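You operate a simulated robot arm through the tools that you are given. There is no shell and no other tool. Be economical: measure what you need, move in short steps, check, and stop when the job is done.

The job below is to be done with a simulated robot arm. You get a single attempt, and the scene is never put back.

## Task
Bin the dip with the earliest date and put the latest one in the well with the blue dot.
Fine: shut the bin lid again.

It is judged by the outcome, as a careful person would: the job done as asked, and still so three seconds after it is handed in. It fails if anything else is knocked over, pushed out of place, dropped, spilled or broken. A push-on lid holds only when it is set on centred and level and pressed home; a screw cap is set on level and turned clockwise until tight.

## Robot
A 6-joint arm with a two-finger parallel gripper, fixed in place. Base frame: the origin is at the foot of the arm, x ahead of it, y to its left, z up; the work surface is at about z = 900. Readings come in mm, rad, newtons and seconds.
With the tool pointing down near the work surface it reaches from about 240 to 660 mm from the base axis. Its first joint turns from -1.152 to 1.152 rad. Payload 2.9 kg.
The tool frame sits at the grasp point between the pads (the TCP): z along the fingers, y along the line on which they close. The tips reach 30 mm beyond it. The gripper opens to 110 mm. The fingers are 20 mm wide and 10 mm thick; the gripper's body (48 by 112 mm) begins 55 mm behind the TCP.
Orientation is told as [roll, pitch, yaw] about the base's x, y, z axes, in that order, counted from this pose: with the fingers straight down and closing along the base's y, the tool's x points along the base's -x, its y along +y and its z along -z.

## Interface
- The arm moves only by the tool servo_tool. Its argument "commands" is a list of rows, each a list of 3 entries, a list of its own where there are three numbers: the shift along the tool's x, y, z in mm, then the turn, a rotation vector about the tool's x, y, z in degrees, then the closure in counts, from 0 (fully open) to 255 (shut). In form: [[[x, y, z], [ax, ay, az], grip], ...]. A call has 1 to 20 rows; each row is the pose to reach, as a shift and turn from the pose commanded when the call began, along the tool's axes at that moment. Rows are played at 5 a second. More than 50 mm and 0.15 rad between two rows, or a gripper value outside its range, and nothing of the call is played. Where a pose cannot be reached the arm comes as near as it can. A force on the tool above 40 N (or 10 N above the force at the start of the call, whichever is more), or a blocked arm, ends the call early, and 0.2 s more pass. Each finger travels about 108 mm/s and halts on what it meets, pressing with about 32 N; the grip force reading is that of the motor and also rises with nothing between the fingers. The clock runs only during rows and for 0.2 s after the last one: add rows that repeat a pose to give the fingers time. It gives the time, the measured TCP pose, the force on the tool (base axes), the opening and the grip force at its end, in the units of the frame above (readings bear some noise), and new pictures: "pictures" is both (left out), scene, wrist or none.
- Cameras (640 x 400 px; columns grow to the right, rows downward): "scene" is fixed at [76.5, 424.1, 1392.1]; the picture's right is [-0.81, -0.58, 0.00], its down [-0.28, 0.40, -0.87] and it looks along [0.51, -0.71, -0.49] (base axes); focal length 327 px, centre (320, 200). "wrist" rides on the gripper at [72, 17, -103] in the tool frame; the picture's right is [-0.23, 0.97, 0.00], its down [-0.76, -0.18, -0.62] and it looks along [-0.61, -0.14, 0.78] (tool axes); focal length 222 px, centre (320, 200). There is no depth. A picture from a camera that has moved, and an enlarged one, comes with that camera's place and axes in the base frame and with its lens.
- enlarge(camera, box): a new picture of the part [left, top, right, bottom] of that camera's present view, enlarged. No time passes.
- finish_job(): hands the job in; it is judged then, once.

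Go step by step. Nothing tells you positions but the pictures and the camera data: compare them with the known pose of the tool, close in by small moves and look again before you grip or let go. The budget is 120 turns and 170 pictures, counting those below and the enlarged ones. Unless the task says otherwise, let go and move clear before handing in, and close with one line.

The tools are called after "Request:" as a command line: name --argument value ..., lists and objects as JSON in quotes. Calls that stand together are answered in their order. servo_tool: Moves the arm, as the interface text tells. Its arguments: {"type":"object","properties":{"commands":{"type":"array"},"pictures":{"type":"string","enum":["both","scene","wrist","none"]}},"required":["commands"]} The other tools are called the same way: enlarge (camera, box) takes an enlarged picture of a part of a camera's view; finish_job () hands the job in.

At the start:

```text
t: 0.0
ee_pos: [413.3, 2.0, 1193.5]
ee_rot: [0.0, -0.001, -0.001]
force: [-0.4, 0.1, 0.7]
grip_width: 110.0
finger_force: 0.0
```

scene: 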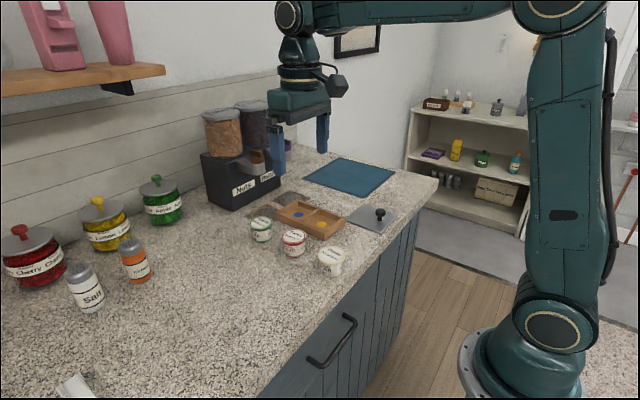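
wrist: 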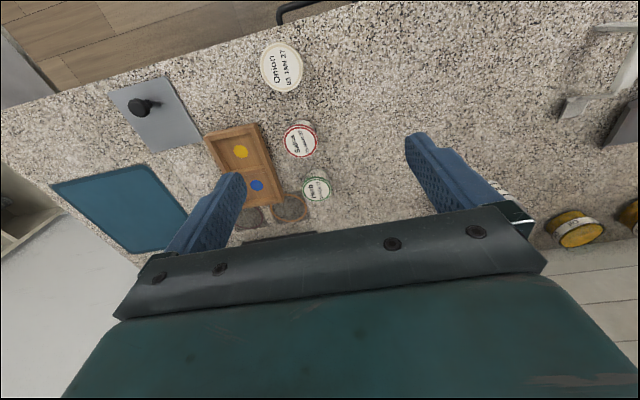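

I see three dip tubs by a wooden tray with two wells (blue and yellow dots), and a grey plate with a knob that may be the bin lid. I'll enlarge to read the labels.

Request:
enlarge --camera "wrist" --box '[240, 30, 360, 220]'

Request:
enlarge --camera "scene" --box '[230, 150, 450, 290]'

Request:
enlarge --camera "wrist" --box '[80, 50, 340, 240]'

```text
2.11 times, centred on (300, 125) of wrist
camera zoom: at [340.7, 20.2, 1295.6], right [0.23, 0.97, 0.0], down [0.76, -0.18, 0.62], along [0.61, -0.14, -0.78], focal length 468 px, centre (362, 358)
```

zoom: 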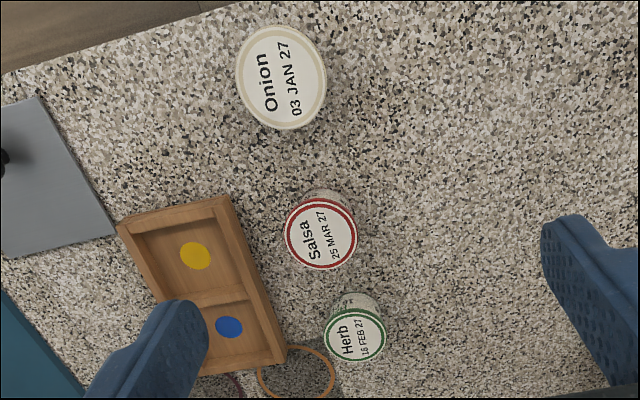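

```text
2.86 times, centred on (340, 220) of scene
camera zoom: at [76.5, 424.1, 1392.1], right [-0.81, -0.58, 0.0], down [-0.28, 0.4, -0.87], along [0.51, -0.71, -0.49], focal length 935 px, centre (263, 143)
```

zoom: 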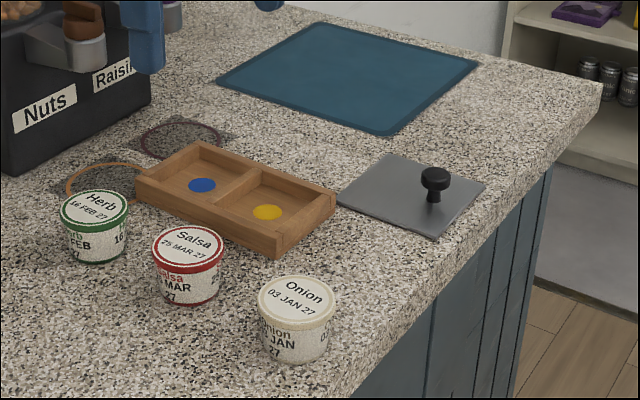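

```text
2.11 times, centred on (210, 145) of wrist
camera zoom: at [340.7, 20.2, 1295.6], right [0.23, 0.97, 0.0], down [0.76, -0.18, 0.62], along [0.61, -0.14, -0.78], focal length 468 px, centre (552, 316)
```

zoom: 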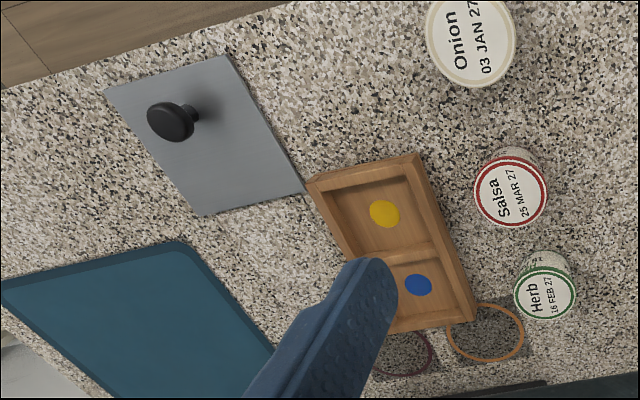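

Onion (03 JAN 27) is the earliest and Salsa (25 MAR 27) the latest. The bin lid looks like the grey plate near (411,-290), with its knob off-centre towards the robot, so it may be hinged on the far side; I'll look closer.

Request:
servo_tool --commands '[[[21, -36, 11], [0, 0, 0], 0], [[42, -72, 22], [0, 0, 0], 0], [[63, -107, 34], [0, 0, 0], 0], [[84, -143, 45], [0, 0, 0], 0], [[105, -179, 57], [0, 0, 0], 0], [[126, -215, 68], [0, 0, 0], 0], [[150, -250, 80], [0, 0, 0], 0], [[150, -250, 80], [0, 0, 0], 0]]'

```text
t: 1.8
ee_pos: [262.4, -246.0, 1114.2]
ee_rot: [-0.001, 0.0, -0.001]
force: [0.1, 0.2, 0.7]
grip_width: 110.0
finger_force: 0.1
camera wrist: at [190.1, -229.9, 1216.3], right [0.23, 0.97, 0.0], down [0.76, -0.18, 0.62], along [0.61, -0.14, -0.78], focal length 222 px, centre (320, 200)
```

scene: 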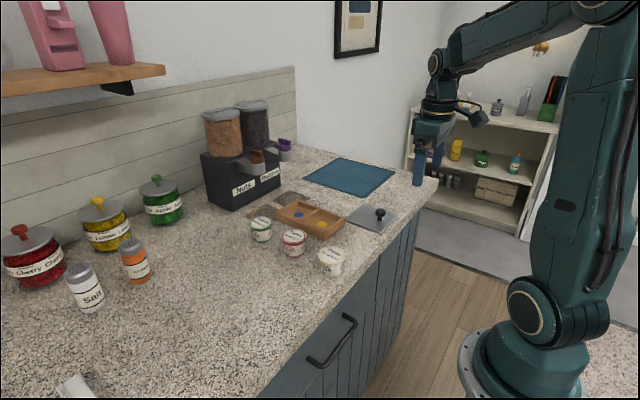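
wrist: 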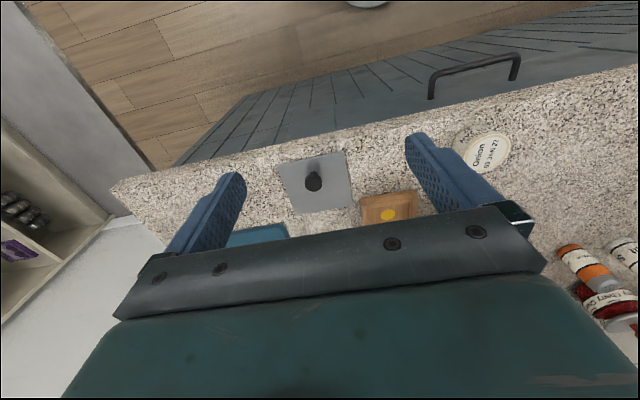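

Request:
enlarge --camera "wrist" --box '[240, 130, 400, 230]'

Request:
enlarge --camera "scene" --box '[330, 190, 410, 240]'

```text
4.00 times, centred on (320, 180) of wrist
camera zoom: at [190.1, -229.9, 1216.3], right [0.23, 0.97, 0.0], down [0.76, -0.18, 0.62], along [0.61, -0.14, -0.78], focal length 888 px, centre (320, 280)
```

zoom: 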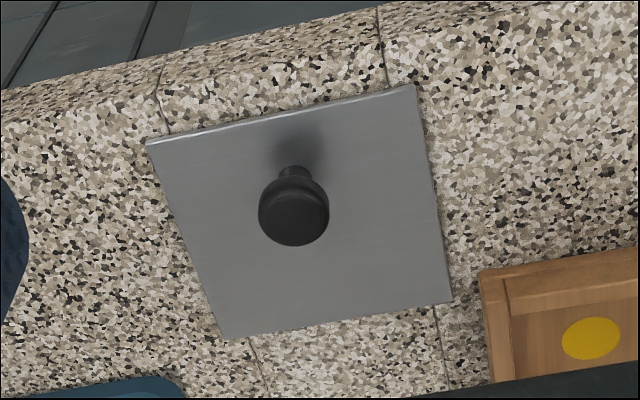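

```text
8.00 times, centred on (370, 215) of scene
camera zoom: at [76.5, 424.1, 1392.1], right [-0.81, -0.58, 0.0], down [-0.28, 0.4, -0.87], along [0.51, -0.71, -0.49], focal length 2618 px, centre (-80, 80)
```

zoom: 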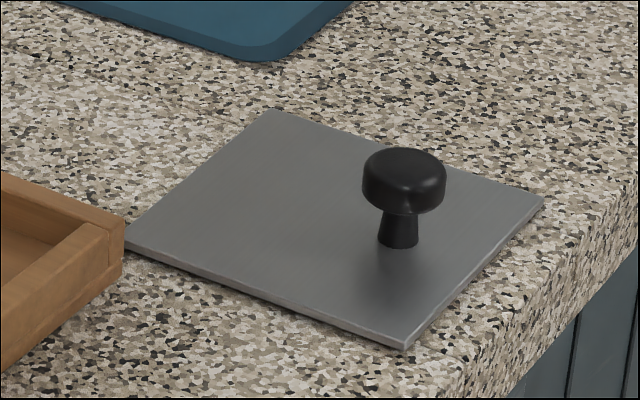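

The lid is a plate at about x 350–462, y -340..-230, with its knob near (381,-286); the knob cap spans about z 918–934. I'll go above the knob with the gripper half open.

Request:
servo_tool --commands '[[[-30, -10, 28], [0, 0, 0], 60], [[-60, -20, 56], [0, 0, 0], 120], [[-90, -29, 85], [0, 0, 0], 120], [[-118, -38, 113], [0, 0, 0], 120], [[-118, -38, 133], [0, 0, 0], 120], [[-118, -38, 133], [0, 0, 0], 120]]'

```text
t: 3.2
ee_pos: [381.7, -285.6, 980.2]
ee_rot: [0.0, 0.0, 0.0]
force: [-0.1, 0.2, -0.2]
grip_width: 58.4
finger_force: 0.0
camera wrist: at [309.0, -268.1, 1083.2], right [0.23, 0.97, 0.0], down [0.76, -0.18, 0.62], along [0.61, -0.14, -0.78], focal length 222 px, centre (320, 200)
```

scene: 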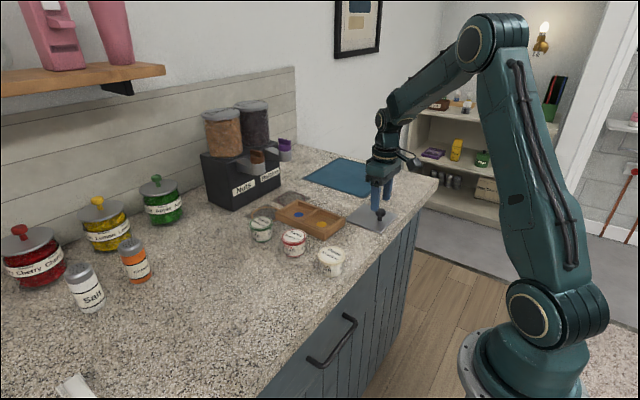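
wrist: 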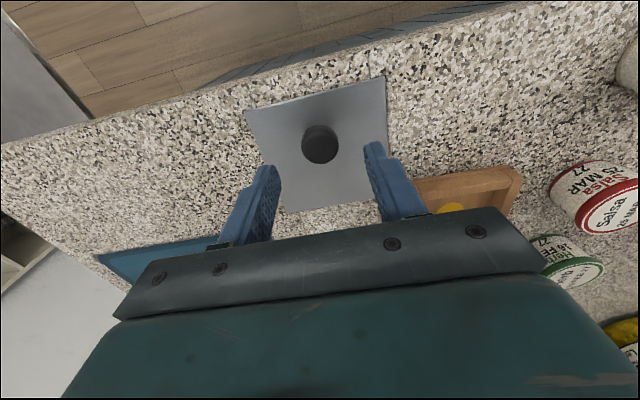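

The knob sits under the TCP at about (379,-285). I'll lower, grip it and lift a few mm to see how the lid moves.

Request:
servo_tool --commands '[[[2, 1, 20], [0, 0, 0], 120], [[2, 1, 40], [0, 0, 0], 120], [[2, 1, 40], [0, 0, 0], 255], [[2, 1, 40], [0, 0, 0], 255], [[2, 1, 40], [0, 0, 0], 255]]'

```text
t: 4.4
ee_pos: [377.8, -285.0, 939.8]
ee_rot: [-0.003, 0.0, 0.0]
force: [-0.3, -4.4, -0.8]
grip_width: 29.9
finger_force: 44.7
camera wrist: at [306.5, -267.3, 1042.4], right [0.23, 0.97, 0.0], down [0.76, -0.18, 0.62], along [0.61, -0.14, -0.78], focal length 222 px, centre (320, 200)
```

scene: 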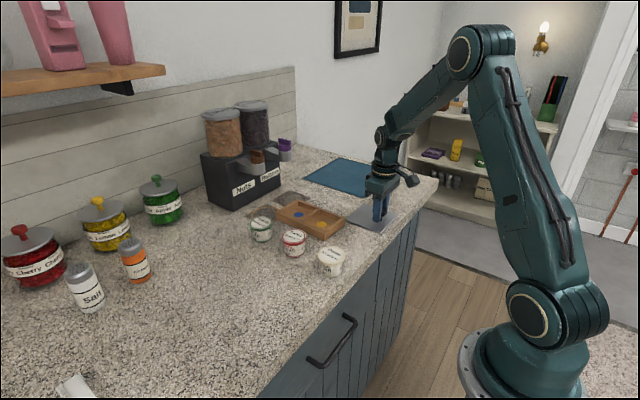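
wrist: 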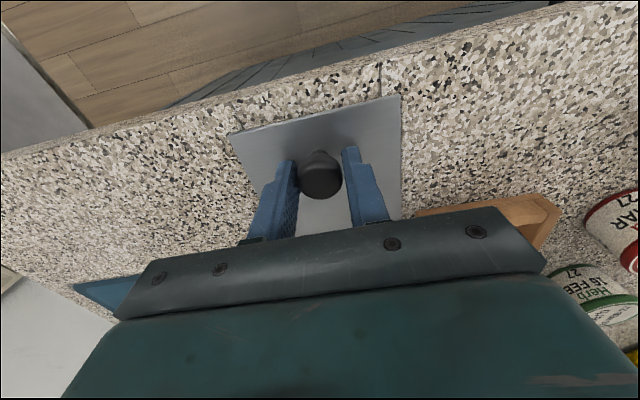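

The knob is gripped. I'll lift 15 mm to see whether the lid is loose or hinged.

Request:
servo_tool --commands '[[[0, 0, -5], [0, 0, 0], 255], [[0, 0, -10], [0, 0, 0], 255], [[0, 0, -15], [0, 0, 0], 255], [[0, 0, -15], [0, 0, 0], 255]]'

Request:
enlarge --camera "scene" --box '[330, 180, 420, 240]'

```text
t: 4.8
ee_pos: [378.4, -285.0, 939.7]
ee_rot: [0.002, 0.002, -0.001]
force: [5.3, -5.2, -5.7]
grip_width: 30.0
finger_force: 45.1
stopped in row 2: the force on the tool passed its limit (the readings are from after the stop); the commanded pose is now the measured one
camera wrist: at [306.6, -267.4, 1042.8], right [0.23, 0.97, 0.0], down [0.76, -0.18, 0.62], along [0.61, -0.14, -0.78], focal length 222 px, centre (320, 200)
```

scene: 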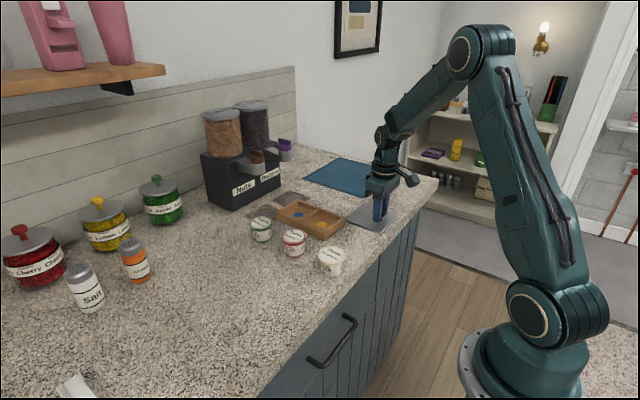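
wrist: 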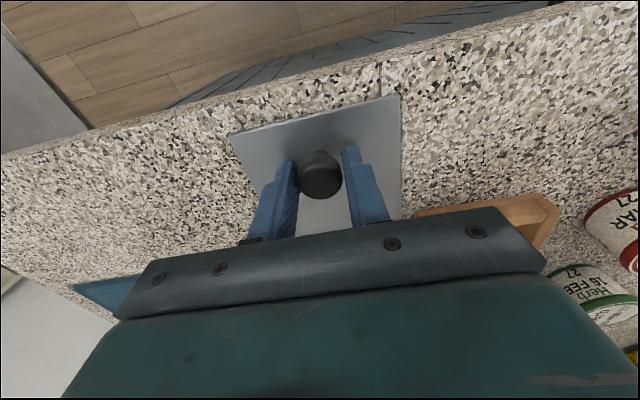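

```text
6.67 times, centred on (375, 210) of scene
camera zoom: at [76.7, 424.0, 1392.2], right [-0.81, -0.58, 0.0], down [-0.28, 0.4, -0.87], along [0.51, -0.71, -0.49], focal length 2182 px, centre (-47, 133)
```

zoom: 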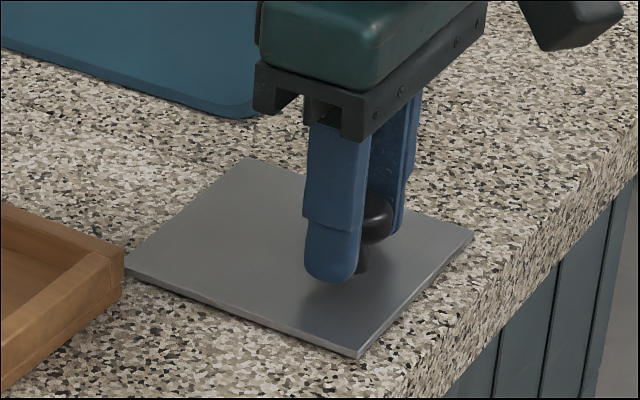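

A straight lift is resisted, which fits a lid hinged at its far edge. I'll try a small arc about that edge (x≈462), pitching the tool with it.

Request:
servo_tool --commands '[[[-1.4, 0, -2.9], [0, 2, 0], 255], [[-2.8, 0, -5.7], [0, 4, 0], 255], [[-4.5, 0, -8.5], [0, 6, 0], 255], [[-6.1, 0, -11.2], [0, 8, 0], 255], [[-6.1, 0, -11.2], [0, 8, 0], 255]]'

Request:
enlarge --camera "scene" --box '[330, 180, 420, 240]'

```text
t: 6.0
ee_pos: [384.3, -285.6, 950.7]
ee_rot: [0.001, 0.14, -0.001]
force: [0.2, -14.5, -30.7]
grip_width: 30.0
finger_force: 45.2
camera wrist: at [327.5, -267.6, 1062.7], right [0.23, 0.97, -0.03], down [0.84, -0.18, 0.51], along [0.49, -0.14, -0.86], focal length 222 px, centre (320, 200)
```

scene: 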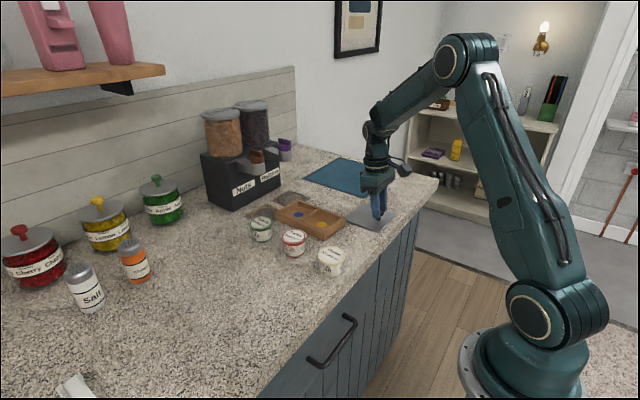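
wrist: 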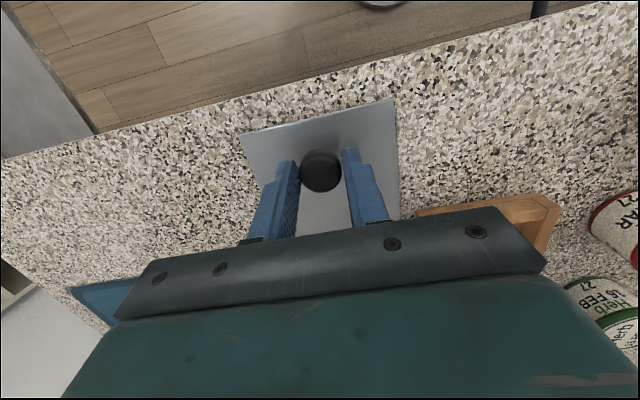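

```text
6.67 times, centred on (375, 210) of scene
camera zoom: at [76.9, 423.5, 1392.3], right [-0.81, -0.58, 0.0], down [-0.28, 0.4, -0.87], along [0.51, -0.71, -0.49], focal length 2182 px, centre (-47, 133)
```

zoom: 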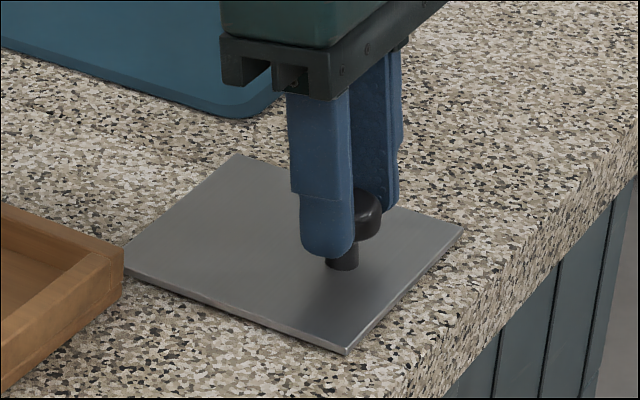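

The lid didn't lift but slid about 6 mm in +x, so it is a sliding lid held down by rails. I'll release, straighten the tool and regrip the knob to slide it in +x (the mat is at y<-384, the tray at y>-220).

Request:
servo_tool --commands '[[[0, 0, 0], [0, 0, 0], 130], [[0, 0, 0], [0, 0, 0], 130], [[-1, 0, -5], [0, -4, 0], 130], [[-1.4, 0, -5], [0, -8, 0], 130], [[-1.4, 0, 9], [0, -8, 0], 130], [[-1.4, 0, 9], [0, -8, 0], 130]]'

Request:
enlarge --camera "scene" --box '[330, 180, 420, 240]'

```text
t: 7.4
ee_pos: [383.8, -283.8, 942.0]
ee_rot: [0.002, 0.0, 0.0]
force: [-1.3, -0.3, -0.2]
grip_width: 53.9
finger_force: 0.1
camera wrist: at [312.2, -266.5, 1045.5], right [0.23, 0.97, 0.0], down [0.76, -0.18, 0.62], along [0.61, -0.14, -0.78], focal length 222 px, centre (320, 200)
```

scene: 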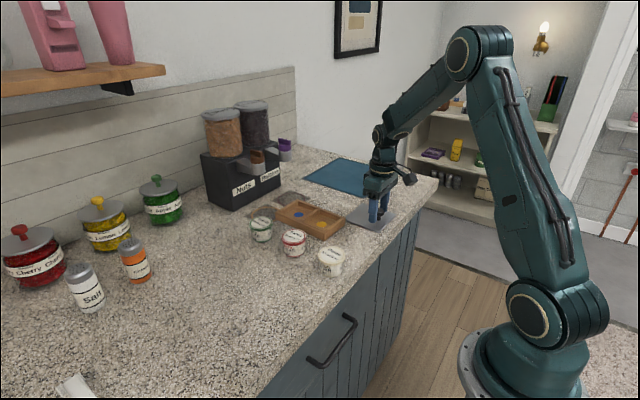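
wrist: 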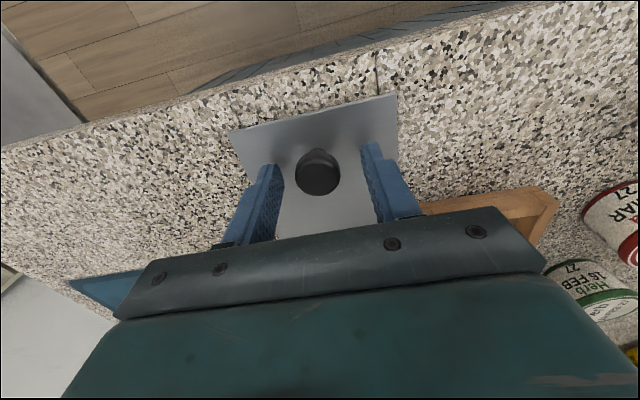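

```text
6.67 times, centred on (375, 210) of scene
camera zoom: at [76.5, 424.1, 1392.1], right [-0.81, -0.58, 0.0], down [-0.28, 0.4, -0.87], along [0.51, -0.71, -0.49], focal length 2182 px, centre (-47, 133)
```

zoom: 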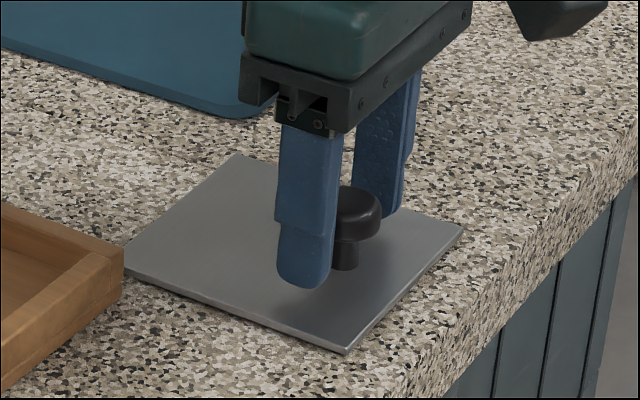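

The lid stayed at its shifted position, confirming it slides. I'll grip again and push it in +x.

Request:
servo_tool --commands '[[[0, 0, 2], [0, 0, 0], 200], [[0, 0, 2], [0, 0, 0], 255], [[0, 0, 2], [0, 0, 0], 255], [[-10, 0, 2], [0, 0, 0], 255], [[-20, 0, 2], [0, 0, 0], 255], [[-30, 0, 2], [0, 0, 0], 255], [[-40, 0, 2], [0, 0, 0], 255], [[-40, 0, 2], [0, 0, 0], 255]]'

Request:
enlarge --camera "scene" --box '[330, 180, 420, 240]'

```text
t: 9.2
ee_pos: [425.0, -285.6, 942.2]
ee_rot: [-0.001, -0.001, -0.004]
force: [0.2, -7.0, 26.7]
grip_width: 29.7
finger_force: 45.0
camera wrist: at [352.8, -267.2, 1044.4], right [0.23, 0.97, 0.0], down [0.76, -0.18, 0.62], along [0.61, -0.14, -0.78], focal length 222 px, centre (320, 200)
```

scene: 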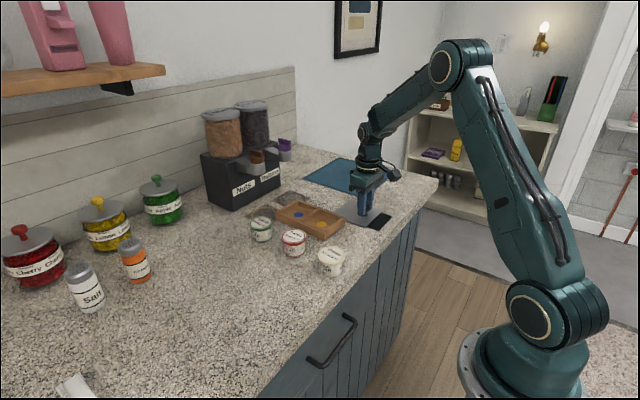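
wrist: 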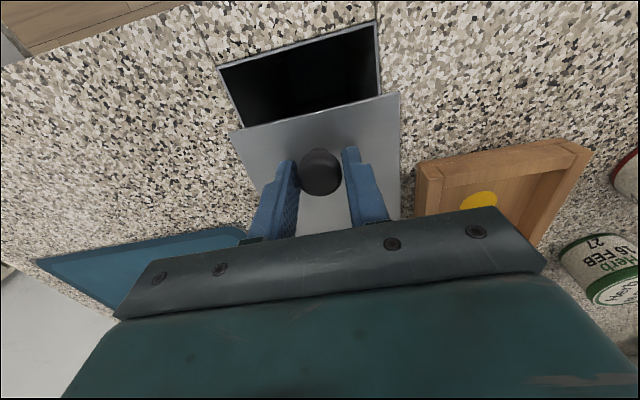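

```text
6.67 times, centred on (375, 210) of scene
camera zoom: at [76.2, 424.2, 1392.1], right [-0.81, -0.58, 0.0], down [-0.28, 0.4, -0.87], along [0.51, -0.71, -0.49], focal length 2182 px, centre (-47, 133)
```

zoom: 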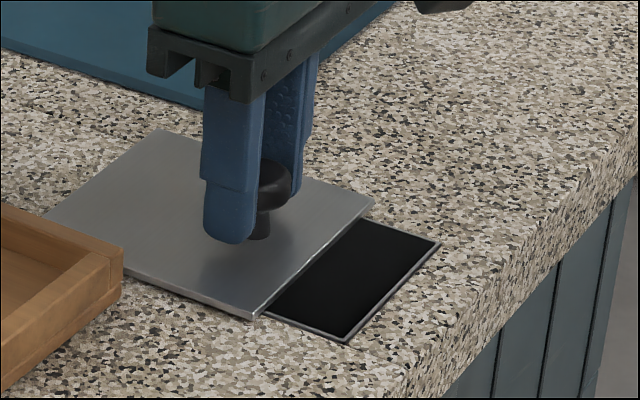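

The bin opens by sliding. I'll continue in +x, easing the downward load a little.

Request:
servo_tool --commands '[[[-10, 0, -1], [0, 0, 0], 255], [[-20, 0, -1], [0, 0, 0], 255], [[-30, 0, -1], [0, 0, 0], 255], [[-40, 0, -1], [0, 0, 0], 255], [[-50, 0, -1], [0, 0, 0], 255], [[-60, 0, -1], [0, 0, 0], 255], [[-60, 0, -1], [0, 0, 0], 255]]'

Request:
enlarge --camera "scene" --box '[270, 160, 420, 260]'

```text
t: 10.8
ee_pos: [480.5, -284.8, 941.2]
ee_rot: [0.003, 0.009, -0.006]
force: [-28.1, -8.0, 21.8]
grip_width: 30.2
finger_force: 44.9
camera wrist: at [410.0, -267.5, 1044.1], right [0.23, 0.97, 0.0], down [0.77, -0.18, 0.62], along [0.6, -0.14, -0.79], focal length 222 px, centre (320, 200)
```

scene: 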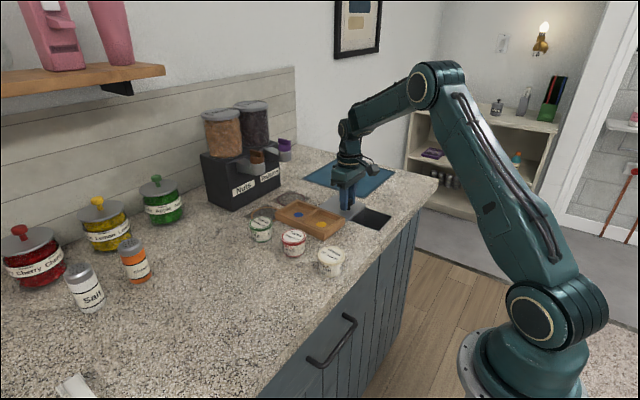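
wrist: 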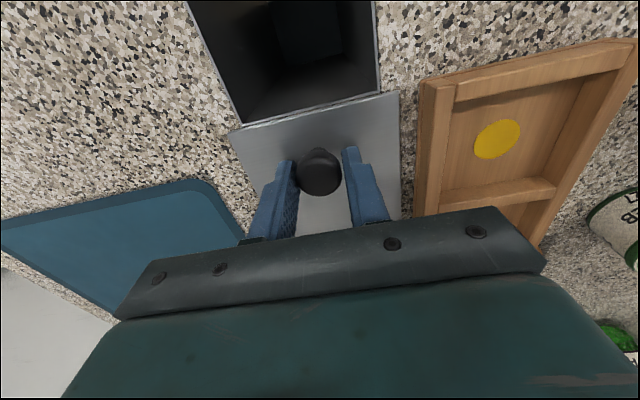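

```text
4.00 times, centred on (345, 210) of scene
camera zoom: at [75.5, 424.1, 1392.2], right [-0.81, -0.58, 0.0], down [-0.28, 0.4, -0.87], along [0.51, -0.71, -0.49], focal length 1309 px, centre (220, 160)
```

zoom: 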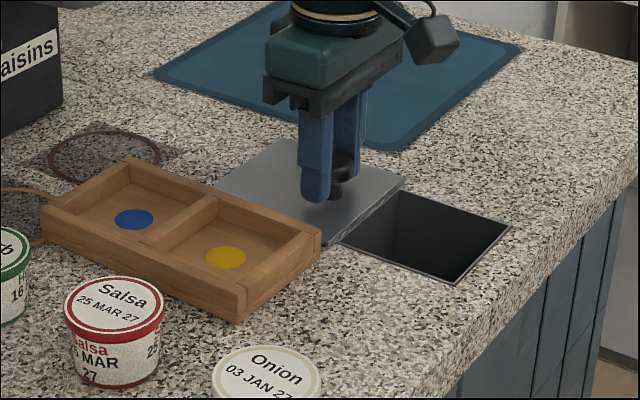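

The lid hit its stop fully open, and the bin hole is exposed around (405,-285). I'll release, rise and go look at the Onion tub from above.

Request:
servo_tool --commands '[[[3, 0, -2], [0, 0, 0], 130], [[3, 0, -2], [0, 0, 0], 100], [[3, 0, -42], [0, 0, 0], 100], [[3, 0, -82], [0, 0, 0], 50], [[3, 0, -120], [0, 0, 0], 0], [[21, 41, -120], [0, 0, 0], 0], [[38, 82, -120], [0, 0, 0], 0], [[55, 123, -120], [0, 0, 0], 0], [[72, 164, -120], [0, 0, 0], 0], [[89, 205, -120], [0, 0, 0], 0], [[104, 246, -120], [0, 0, 0], 0], [[104, 246, -120], [0, 0, 0], 0]]'

```text
t: 13.4
ee_pos: [381.1, -35.7, 1061.3]
ee_rot: [0.002, 0.003, -0.002]
force: [0.2, -0.3, 0.2]
grip_width: 110.3
finger_force: 0.1
camera wrist: at [308.9, -19.2, 1164.2], right [0.23, 0.97, 0.0], down [0.76, -0.18, 0.62], along [0.6, -0.14, -0.78], focal length 222 px, centre (320, 200)
```

scene: 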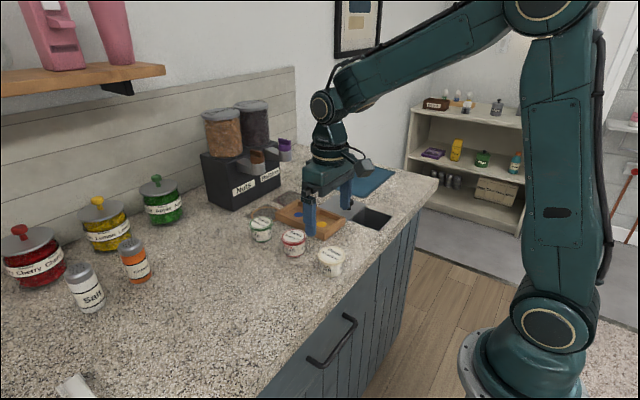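
wrist: 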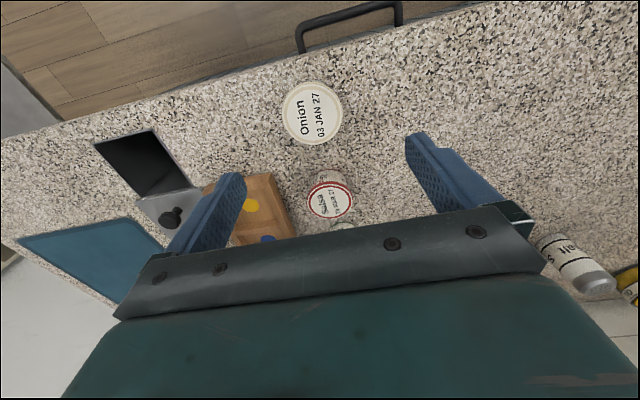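

Onion is at about (376,-42). I'll align over it and descend until the tips are just above its top, then check.

Request:
servo_tool --commands '[[[4, -6, 35], [0, 0, 0], 0], [[4, -6, 66], [0, 0, 0], 0], [[4, -6, 66], [0, 0, 0], 40]]'

Request:
enlarge --camera "scene" --box '[250, 180, 400, 290]'

```text
t: 14.2
ee_pos: [376.1, -44.4, 996.2]
ee_rot: [0.001, 0.003, 0.001]
force: [-0.6, 0.1, 0.4]
grip_width: 92.6
finger_force: 0.1
camera wrist: at [305.0, -26.2, 1098.6], right [0.23, 0.97, 0.0], down [0.76, -0.18, 0.62], along [0.6, -0.14, -0.78], focal length 222 px, centre (320, 200)
```

scene: 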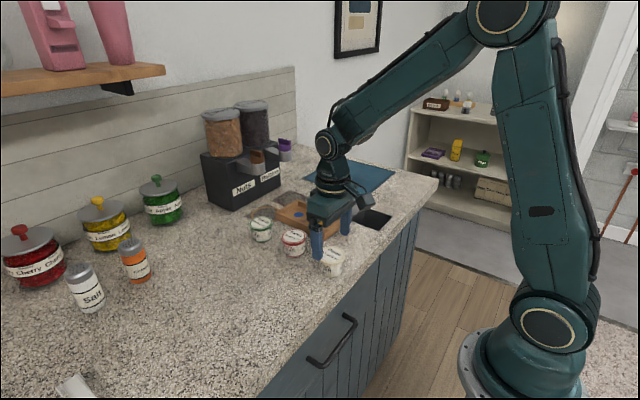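
wrist: 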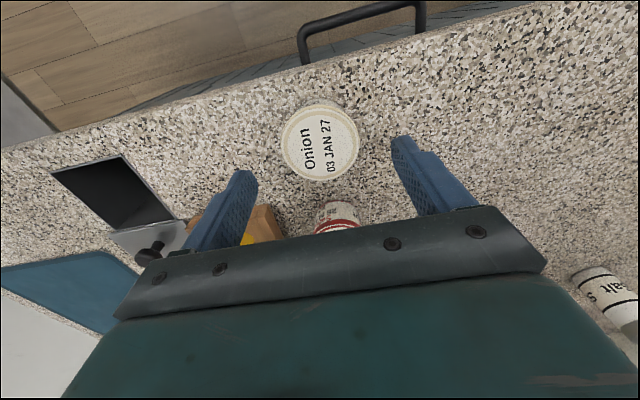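

```text
3.64 times, centred on (325, 235) of scene
camera zoom: at [76.5, 424.1, 1392.1], right [-0.81, -0.58, 0.0], down [-0.28, 0.4, -0.87], along [0.51, -0.71, -0.49], focal length 1190 px, centre (302, 73)
```

zoom: 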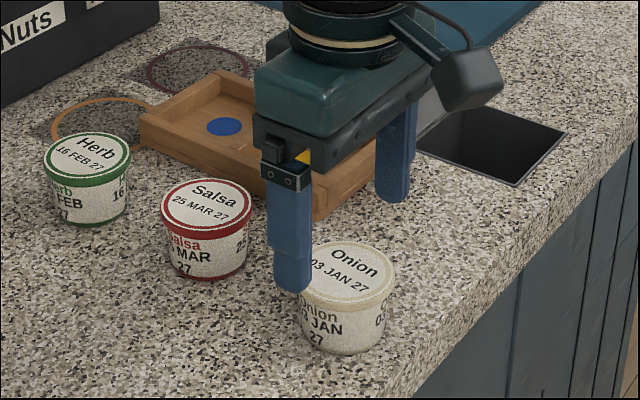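

Onion's centre reads (374,-41), top about z 945. I'll descend around it and close.

Request:
servo_tool --commands '[[[1, 2, 28], [0, 0, 0], 40], [[1, 2, 56], [0, 0, 0], 40], [[1, 2, 56], [0, 0, 0], 120], [[1, 2, 56], [0, 0, 0], 170], [[1, 2, 56], [0, 0, 0], 170], [[1, 2, 56], [0, 0, 0], 170]]'

Request:
enlarge --camera "scene" --box '[250, 180, 400, 290]'

```text
t: 15.6
ee_pos: [374.9, -42.7, 939.0]
ee_rot: [0.003, 0.002, 0.0]
force: [0.1, -0.9, -0.4]
grip_width: 58.0
finger_force: 31.7
camera wrist: at [303.1, -25.3, 1042.9], right [0.23, 0.97, 0.0], down [0.76, -0.18, 0.62], along [0.6, -0.14, -0.78], focal length 222 px, centre (320, 200)
```

scene: 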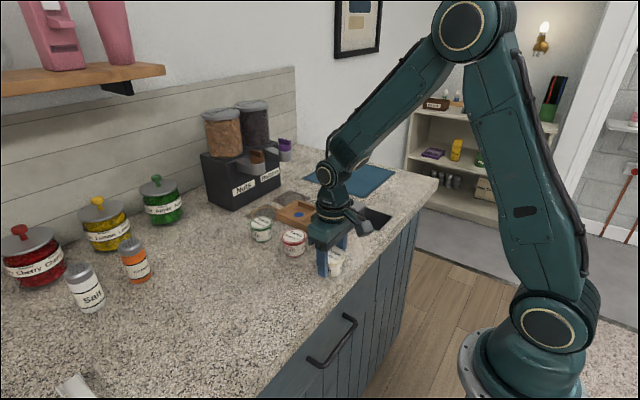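
wrist: 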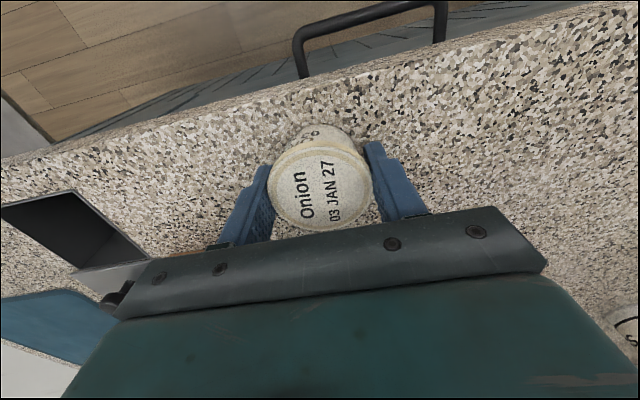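

```text
3.64 times, centred on (325, 235) of scene
camera zoom: at [76.5, 424.1, 1392.1], right [-0.81, -0.58, 0.0], down [-0.28, 0.4, -0.87], along [0.51, -0.71, -0.49], focal length 1190 px, centre (302, 73)
```

zoom: 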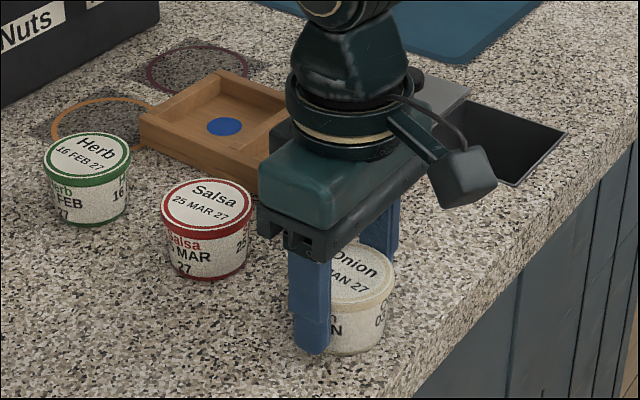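

Onion is gripped (58 mm). I'll lift it and carry it above the bin opening centred near (405,-285).

Request:
servo_tool --commands '[[[0, 0, -35], [0, 0, 0], 180], [[0, 0, -70], [0, 0, 0], 180], [[-5, -40, -70], [0, 0, 0], 180], [[-10, -80, -70], [0, 0, 0], 180], [[-15, -121, -70], [0, 0, 0], 180], [[-20, -161, -70], [0, 0, 0], 180], [[-25, -202, -70], [0, 0, 0], 180], [[-29, -242, -70], [0, 0, 0], 180], [[-29, -242, -70], [0, 0, 0], 180]]'

Request:
enlarge --camera "scene" --box '[300, 150, 450, 260]'

```text
t: 17.6
ee_pos: [404.0, -286.0, 1011.3]
ee_rot: [0.002, 0.003, -0.001]
force: [-0.7, -0.4, -0.9]
grip_width: 58.1
finger_force: 32.3
camera wrist: at [332.7, -268.5, 1112.7], right [0.23, 0.97, 0.0], down [0.76, -0.18, 0.62], along [0.6, -0.14, -0.78], focal length 222 px, centre (320, 200)
```

scene: 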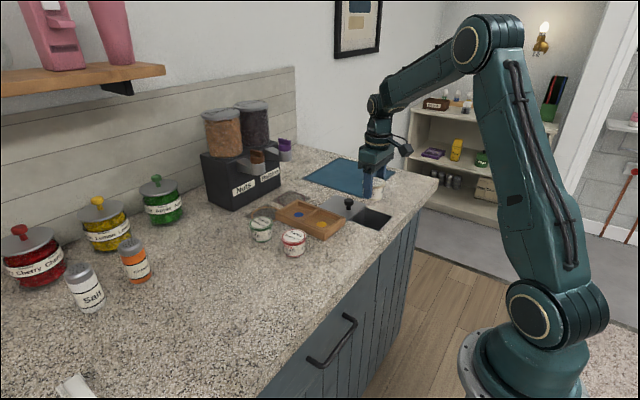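
wrist: 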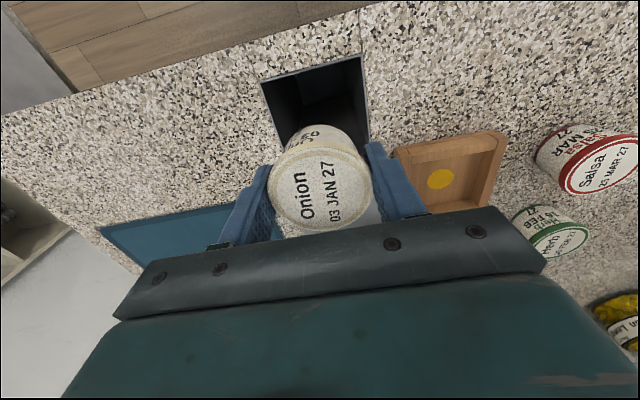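

```text
3.64 times, centred on (375, 205) of scene
camera zoom: at [76.6, 424.1, 1392.1], right [-0.81, -0.58, 0.0], down [-0.28, 0.4, -0.87], along [0.51, -0.71, -0.49], focal length 1190 px, centre (120, 182)
```

zoom: 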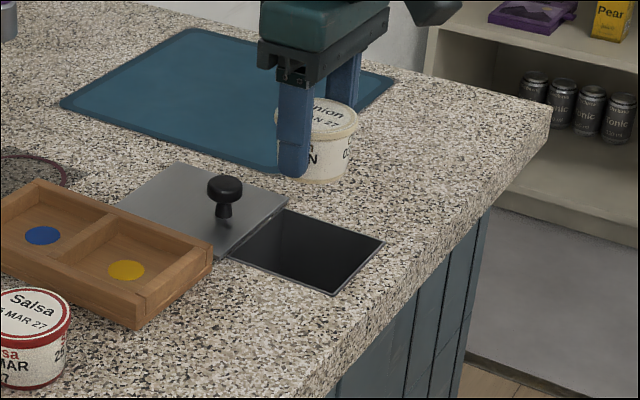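

The tub is over the hole (x 360–448, y -325..-239). I'll lower it into the opening and release.

Request:
servo_tool --commands '[[[0, 3, 40], [0, 0, 0], 180], [[0, 3, 65], [0, 0, 0], 180], [[0, 3, 90], [0, 0, 0], 180], [[0, 3, 90], [0, 0, 0], 180]]'

Request:
enlarge --camera "scene" --box '[300, 150, 450, 260]'

```text
t: 18.6
ee_pos: [404.9, -280.0, 920.4]
ee_rot: [0.001, 0.004, 0.0]
force: [0.0, -0.1, -2.2]
grip_width: 57.7
finger_force: 32.2
camera wrist: at [332.7, -263.8, 1022.4], right [0.23, 0.97, 0.0], down [0.76, -0.18, 0.62], along [0.6, -0.14, -0.78], focal length 222 px, centre (320, 200)
```

scene: 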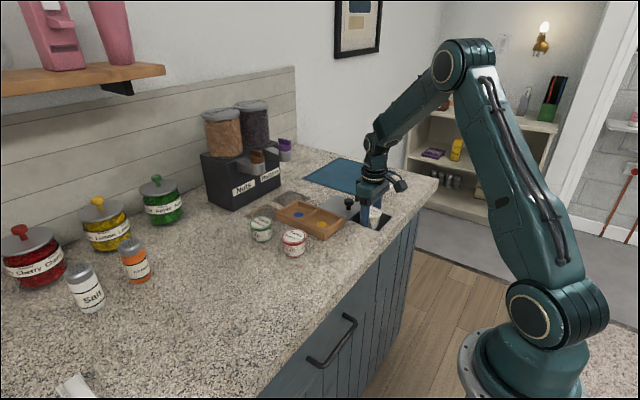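
wrist: 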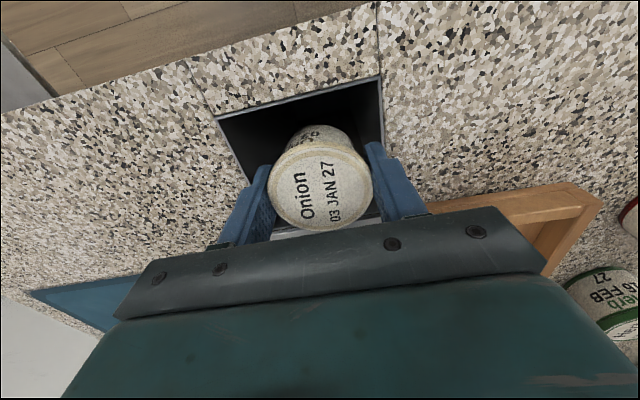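

```text
3.64 times, centred on (375, 205) of scene
camera zoom: at [76.6, 424.1, 1392.1], right [-0.81, -0.58, 0.0], down [-0.28, 0.4, -0.87], along [0.51, -0.71, -0.49], focal length 1190 px, centre (120, 182)
```

zoom: 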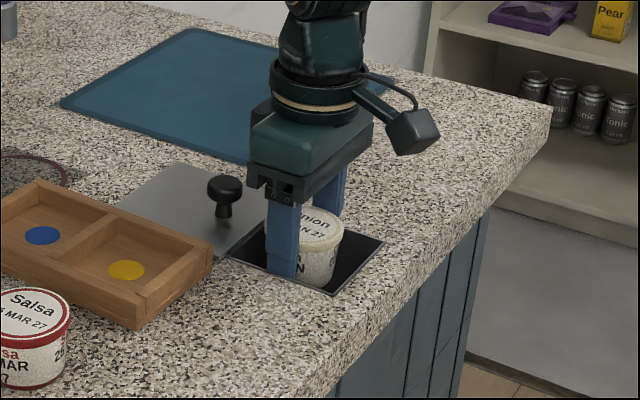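

The tub is in the mouth of the bin. I'll centre by 2 mm and open only slightly so that it drops without the fingers hitting the frame.

Request:
servo_tool --commands '[[[0, -2, -3], [0, 0, 0], 180], [[0, -2, -3], [0, 0, 0], 108], [[0, -2, -3], [0, 0, 0], 108], [[0, -2, -3], [0, 0, 0], 108], [[0, -2, -40], [0, 0, 0], 108], [[0, -2, -85], [0, 0, 0], 108], [[0, -2, -85], [0, 0, 0], 108]]'

Request:
enlarge --camera "wrist" --box '[240, 40, 400, 220]'

```text
t: 20.2
ee_pos: [403.5, -284.1, 1005.2]
ee_rot: [0.002, 0.003, -0.001]
force: [0.3, 0.4, 0.4]
grip_width: 63.4
finger_force: 0.2
camera wrist: at [332.4, -266.8, 1108.4], right [0.23, 0.97, 0.0], down [0.76, -0.18, 0.62], along [0.6, -0.14, -0.78], focal length 222 px, centre (320, 200)
```

scene: 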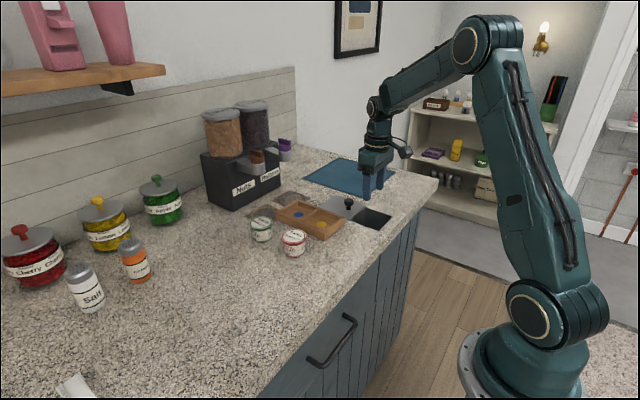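
wrist: 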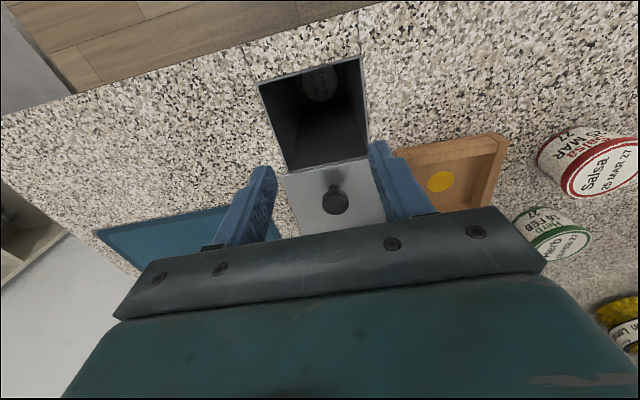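

```text
2.22 times, centred on (320, 130) of wrist
camera zoom: at [332.4, -266.8, 1108.4], right [0.23, 0.97, 0.0], down [0.76, -0.18, 0.62], along [0.6, -0.14, -0.78], focal length 494 px, centre (320, 356)
```

zoom: 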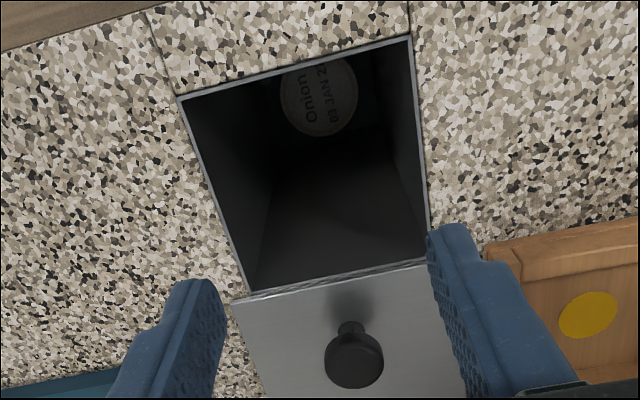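

Onion is down in the bin. Next I'll go to the knob at about (480,-285), grip and slide the lid shut.

Request:
servo_tool --commands '[[[-38, 0, 0], [0, 0, 0], 115], [[-76, 0, 0], [0, 0, 0], 120], [[-76, 0, 25], [0, 0, 0], 120], [[-76, 0, 25], [0, 0, 0], 120]]'

Request:
enlarge --camera "scene" --box '[300, 150, 420, 240]'

```text
t: 21.2
ee_pos: [480.6, -283.1, 979.0]
ee_rot: [0.001, 0.004, -0.001]
force: [-0.1, 0.7, 0.2]
grip_width: 58.1
finger_force: 0.1
camera wrist: at [408.9, -266.9, 1081.8], right [0.23, 0.97, 0.0], down [0.76, -0.18, 0.62], along [0.6, -0.14, -0.78], focal length 222 px, centre (320, 200)
```

scene: 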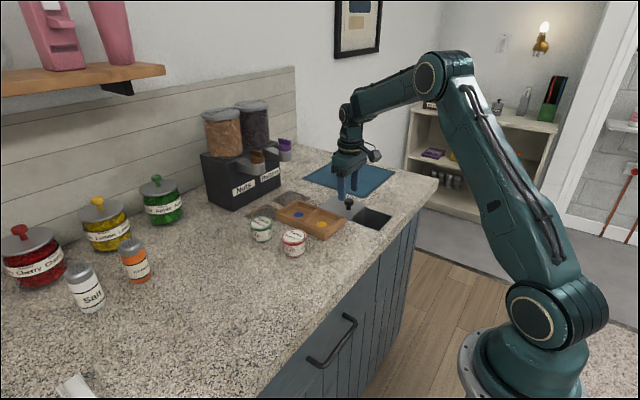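
wrist: 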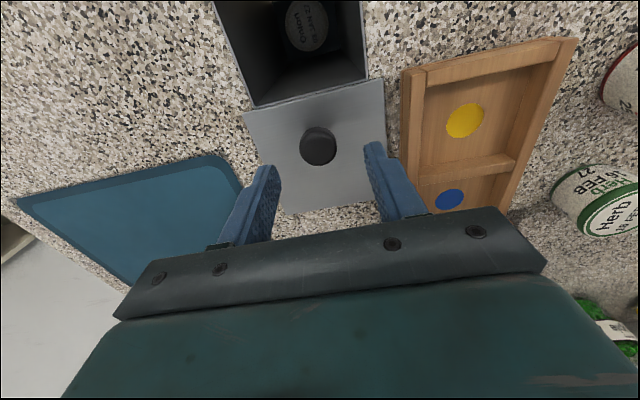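

```text
4.44 times, centred on (360, 195) of scene
camera zoom: at [76.5, 424.1, 1392.1], right [-0.81, -0.58, 0.0], down [-0.28, 0.4, -0.87], along [0.51, -0.71, -0.49], focal length 1454 px, centre (142, 222)
```

zoom: 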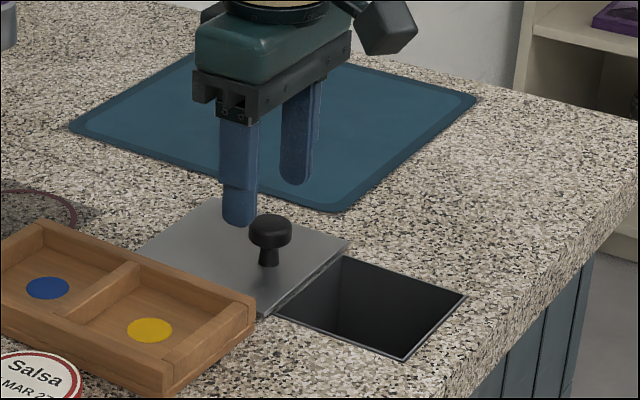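

Aligned with the knob. I'll descend, grip and slide the lid 100 mm back in -x.

Request:
servo_tool --commands '[[[1, -1, 20], [0, 0, 0], 120], [[1, -1, 37], [0, 0, 0], 120], [[1, -1, 37], [0, 0, 0], 255], [[1, -1, 37], [0, 0, 0], 255], [[1, -1, 37], [0, 0, 0], 255], [[12, -1, 37], [0, 0, 0], 255], [[24, -1, 37], [0, 0, 0], 255], [[36, -1, 37], [0, 0, 0], 255], [[48, -1, 37], [0, 0, 0], 255], [[60, -1, 37], [0, 0, 0], 255], [[72, -1, 37], [0, 0, 0], 255], [[84, -1, 37], [0, 0, 0], 255], [[93, -1, 37], [0, 0, 0], 255], [[98, -1, 37], [0, 0, 0], 255], [[102, -1, 37], [0, 0, 0], 255], [[104, -1, 37], [0, 0, 0], 255]]'

Request:
enlarge --camera "scene" --box '[330, 180, 420, 240]'

```text
t: 24.6
ee_pos: [380.3, -285.5, 942.3]
ee_rot: [0.0, -0.002, 0.002]
force: [18.3, -18.0, -24.6]
grip_width: 29.8
finger_force: 45.2
camera wrist: at [306.4, -267.5, 1044.7], right [0.23, 0.97, 0.0], down [0.76, -0.18, 0.62], along [0.61, -0.14, -0.78], focal length 222 px, centre (320, 200)
```

scene: 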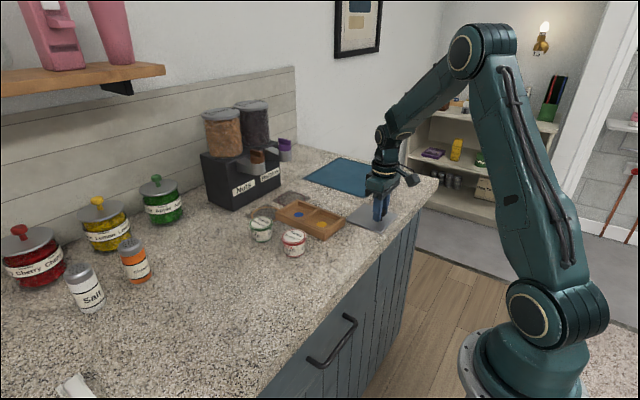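
wrist: 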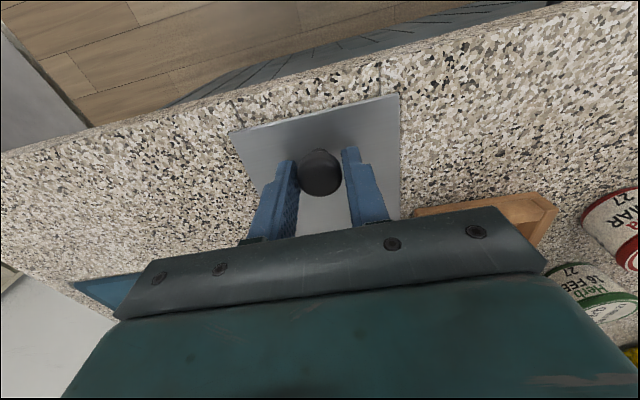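

```text
6.67 times, centred on (375, 210) of scene
camera zoom: at [77.3, 423.4, 1392.3], right [-0.81, -0.58, 0.0], down [-0.28, 0.4, -0.87], along [0.51, -0.71, -0.49], focal length 2182 px, centre (-47, 133)
```

zoom: 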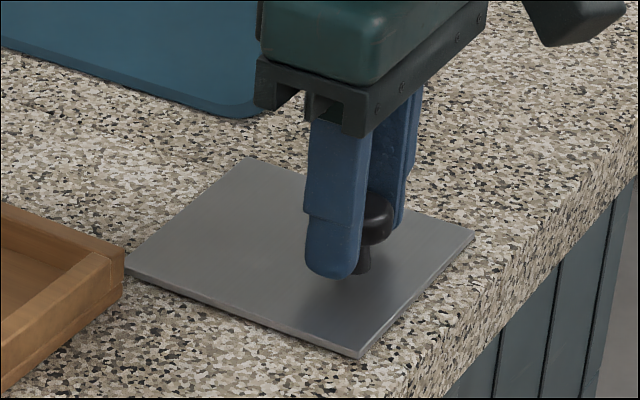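

The lid is back at its original closed position against its stop. I'll release, rise, and move over the Salsa tub.

Request:
servo_tool --commands '[[[-3, 0, 0], [0, 0, 0], 255], [[-3, 0, 0], [0, 0, 0], 130], [[-3, 0, 0], [0, 0, 0], 110], [[-3, 0, -40], [0, 0, 0], 110], [[-3, 0, -80], [0, 0, 0], 60], [[-3, 0, -120], [0, 0, 0], 0], [[-20, 40, -120], [0, 0, 0], 0], [[-37, 80, -120], [0, 0, 0], 0], [[-54, 120, -120], [0, 0, 0], 0], [[-71, 160, -120], [0, 0, 0], 0], [[-88, 200, -120], [0, 0, 0], 0], [[-102, 243, -120], [0, 0, 0], 0], [[-102, 243, -120], [0, 0, 0], 0]]'

Request:
enlarge --camera "scene" --box '[240, 170, 420, 280]'

```text
t: 27.4
ee_pos: [480.3, -42.0, 1062.5]
ee_rot: [0.003, 0.004, 0.0]
force: [-0.4, 0.1, 0.0]
grip_width: 110.2
finger_force: 0.1
camera wrist: at [407.9, -23.4, 1165.3], right [0.23, 0.97, 0.0], down [0.76, -0.18, 0.62], along [0.6, -0.14, -0.78], focal length 222 px, centre (320, 200)
```

scene: 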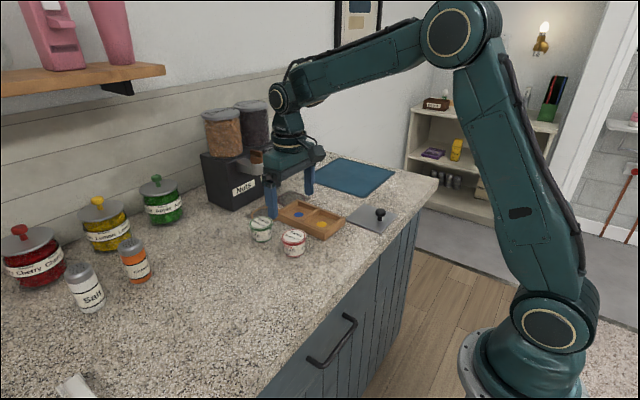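
wrist: 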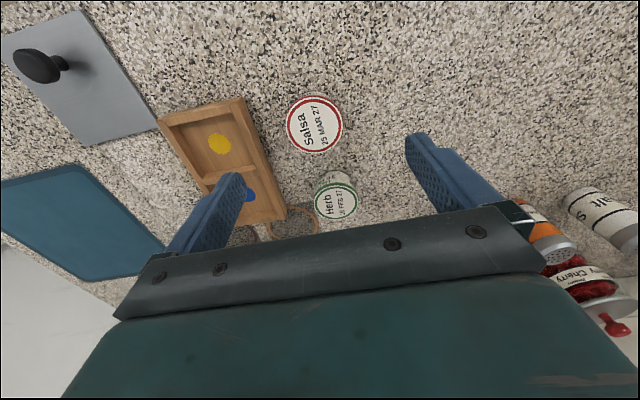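

```text
3.56 times, centred on (330, 225) of scene
camera zoom: at [76.5, 424.2, 1392.1], right [-0.81, -0.58, 0.0], down [-0.28, 0.4, -0.87], along [0.51, -0.71, -0.49], focal length 1164 px, centre (284, 111)
```

zoom: 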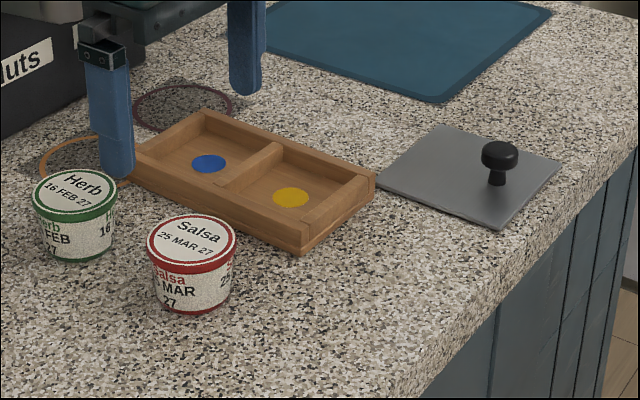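

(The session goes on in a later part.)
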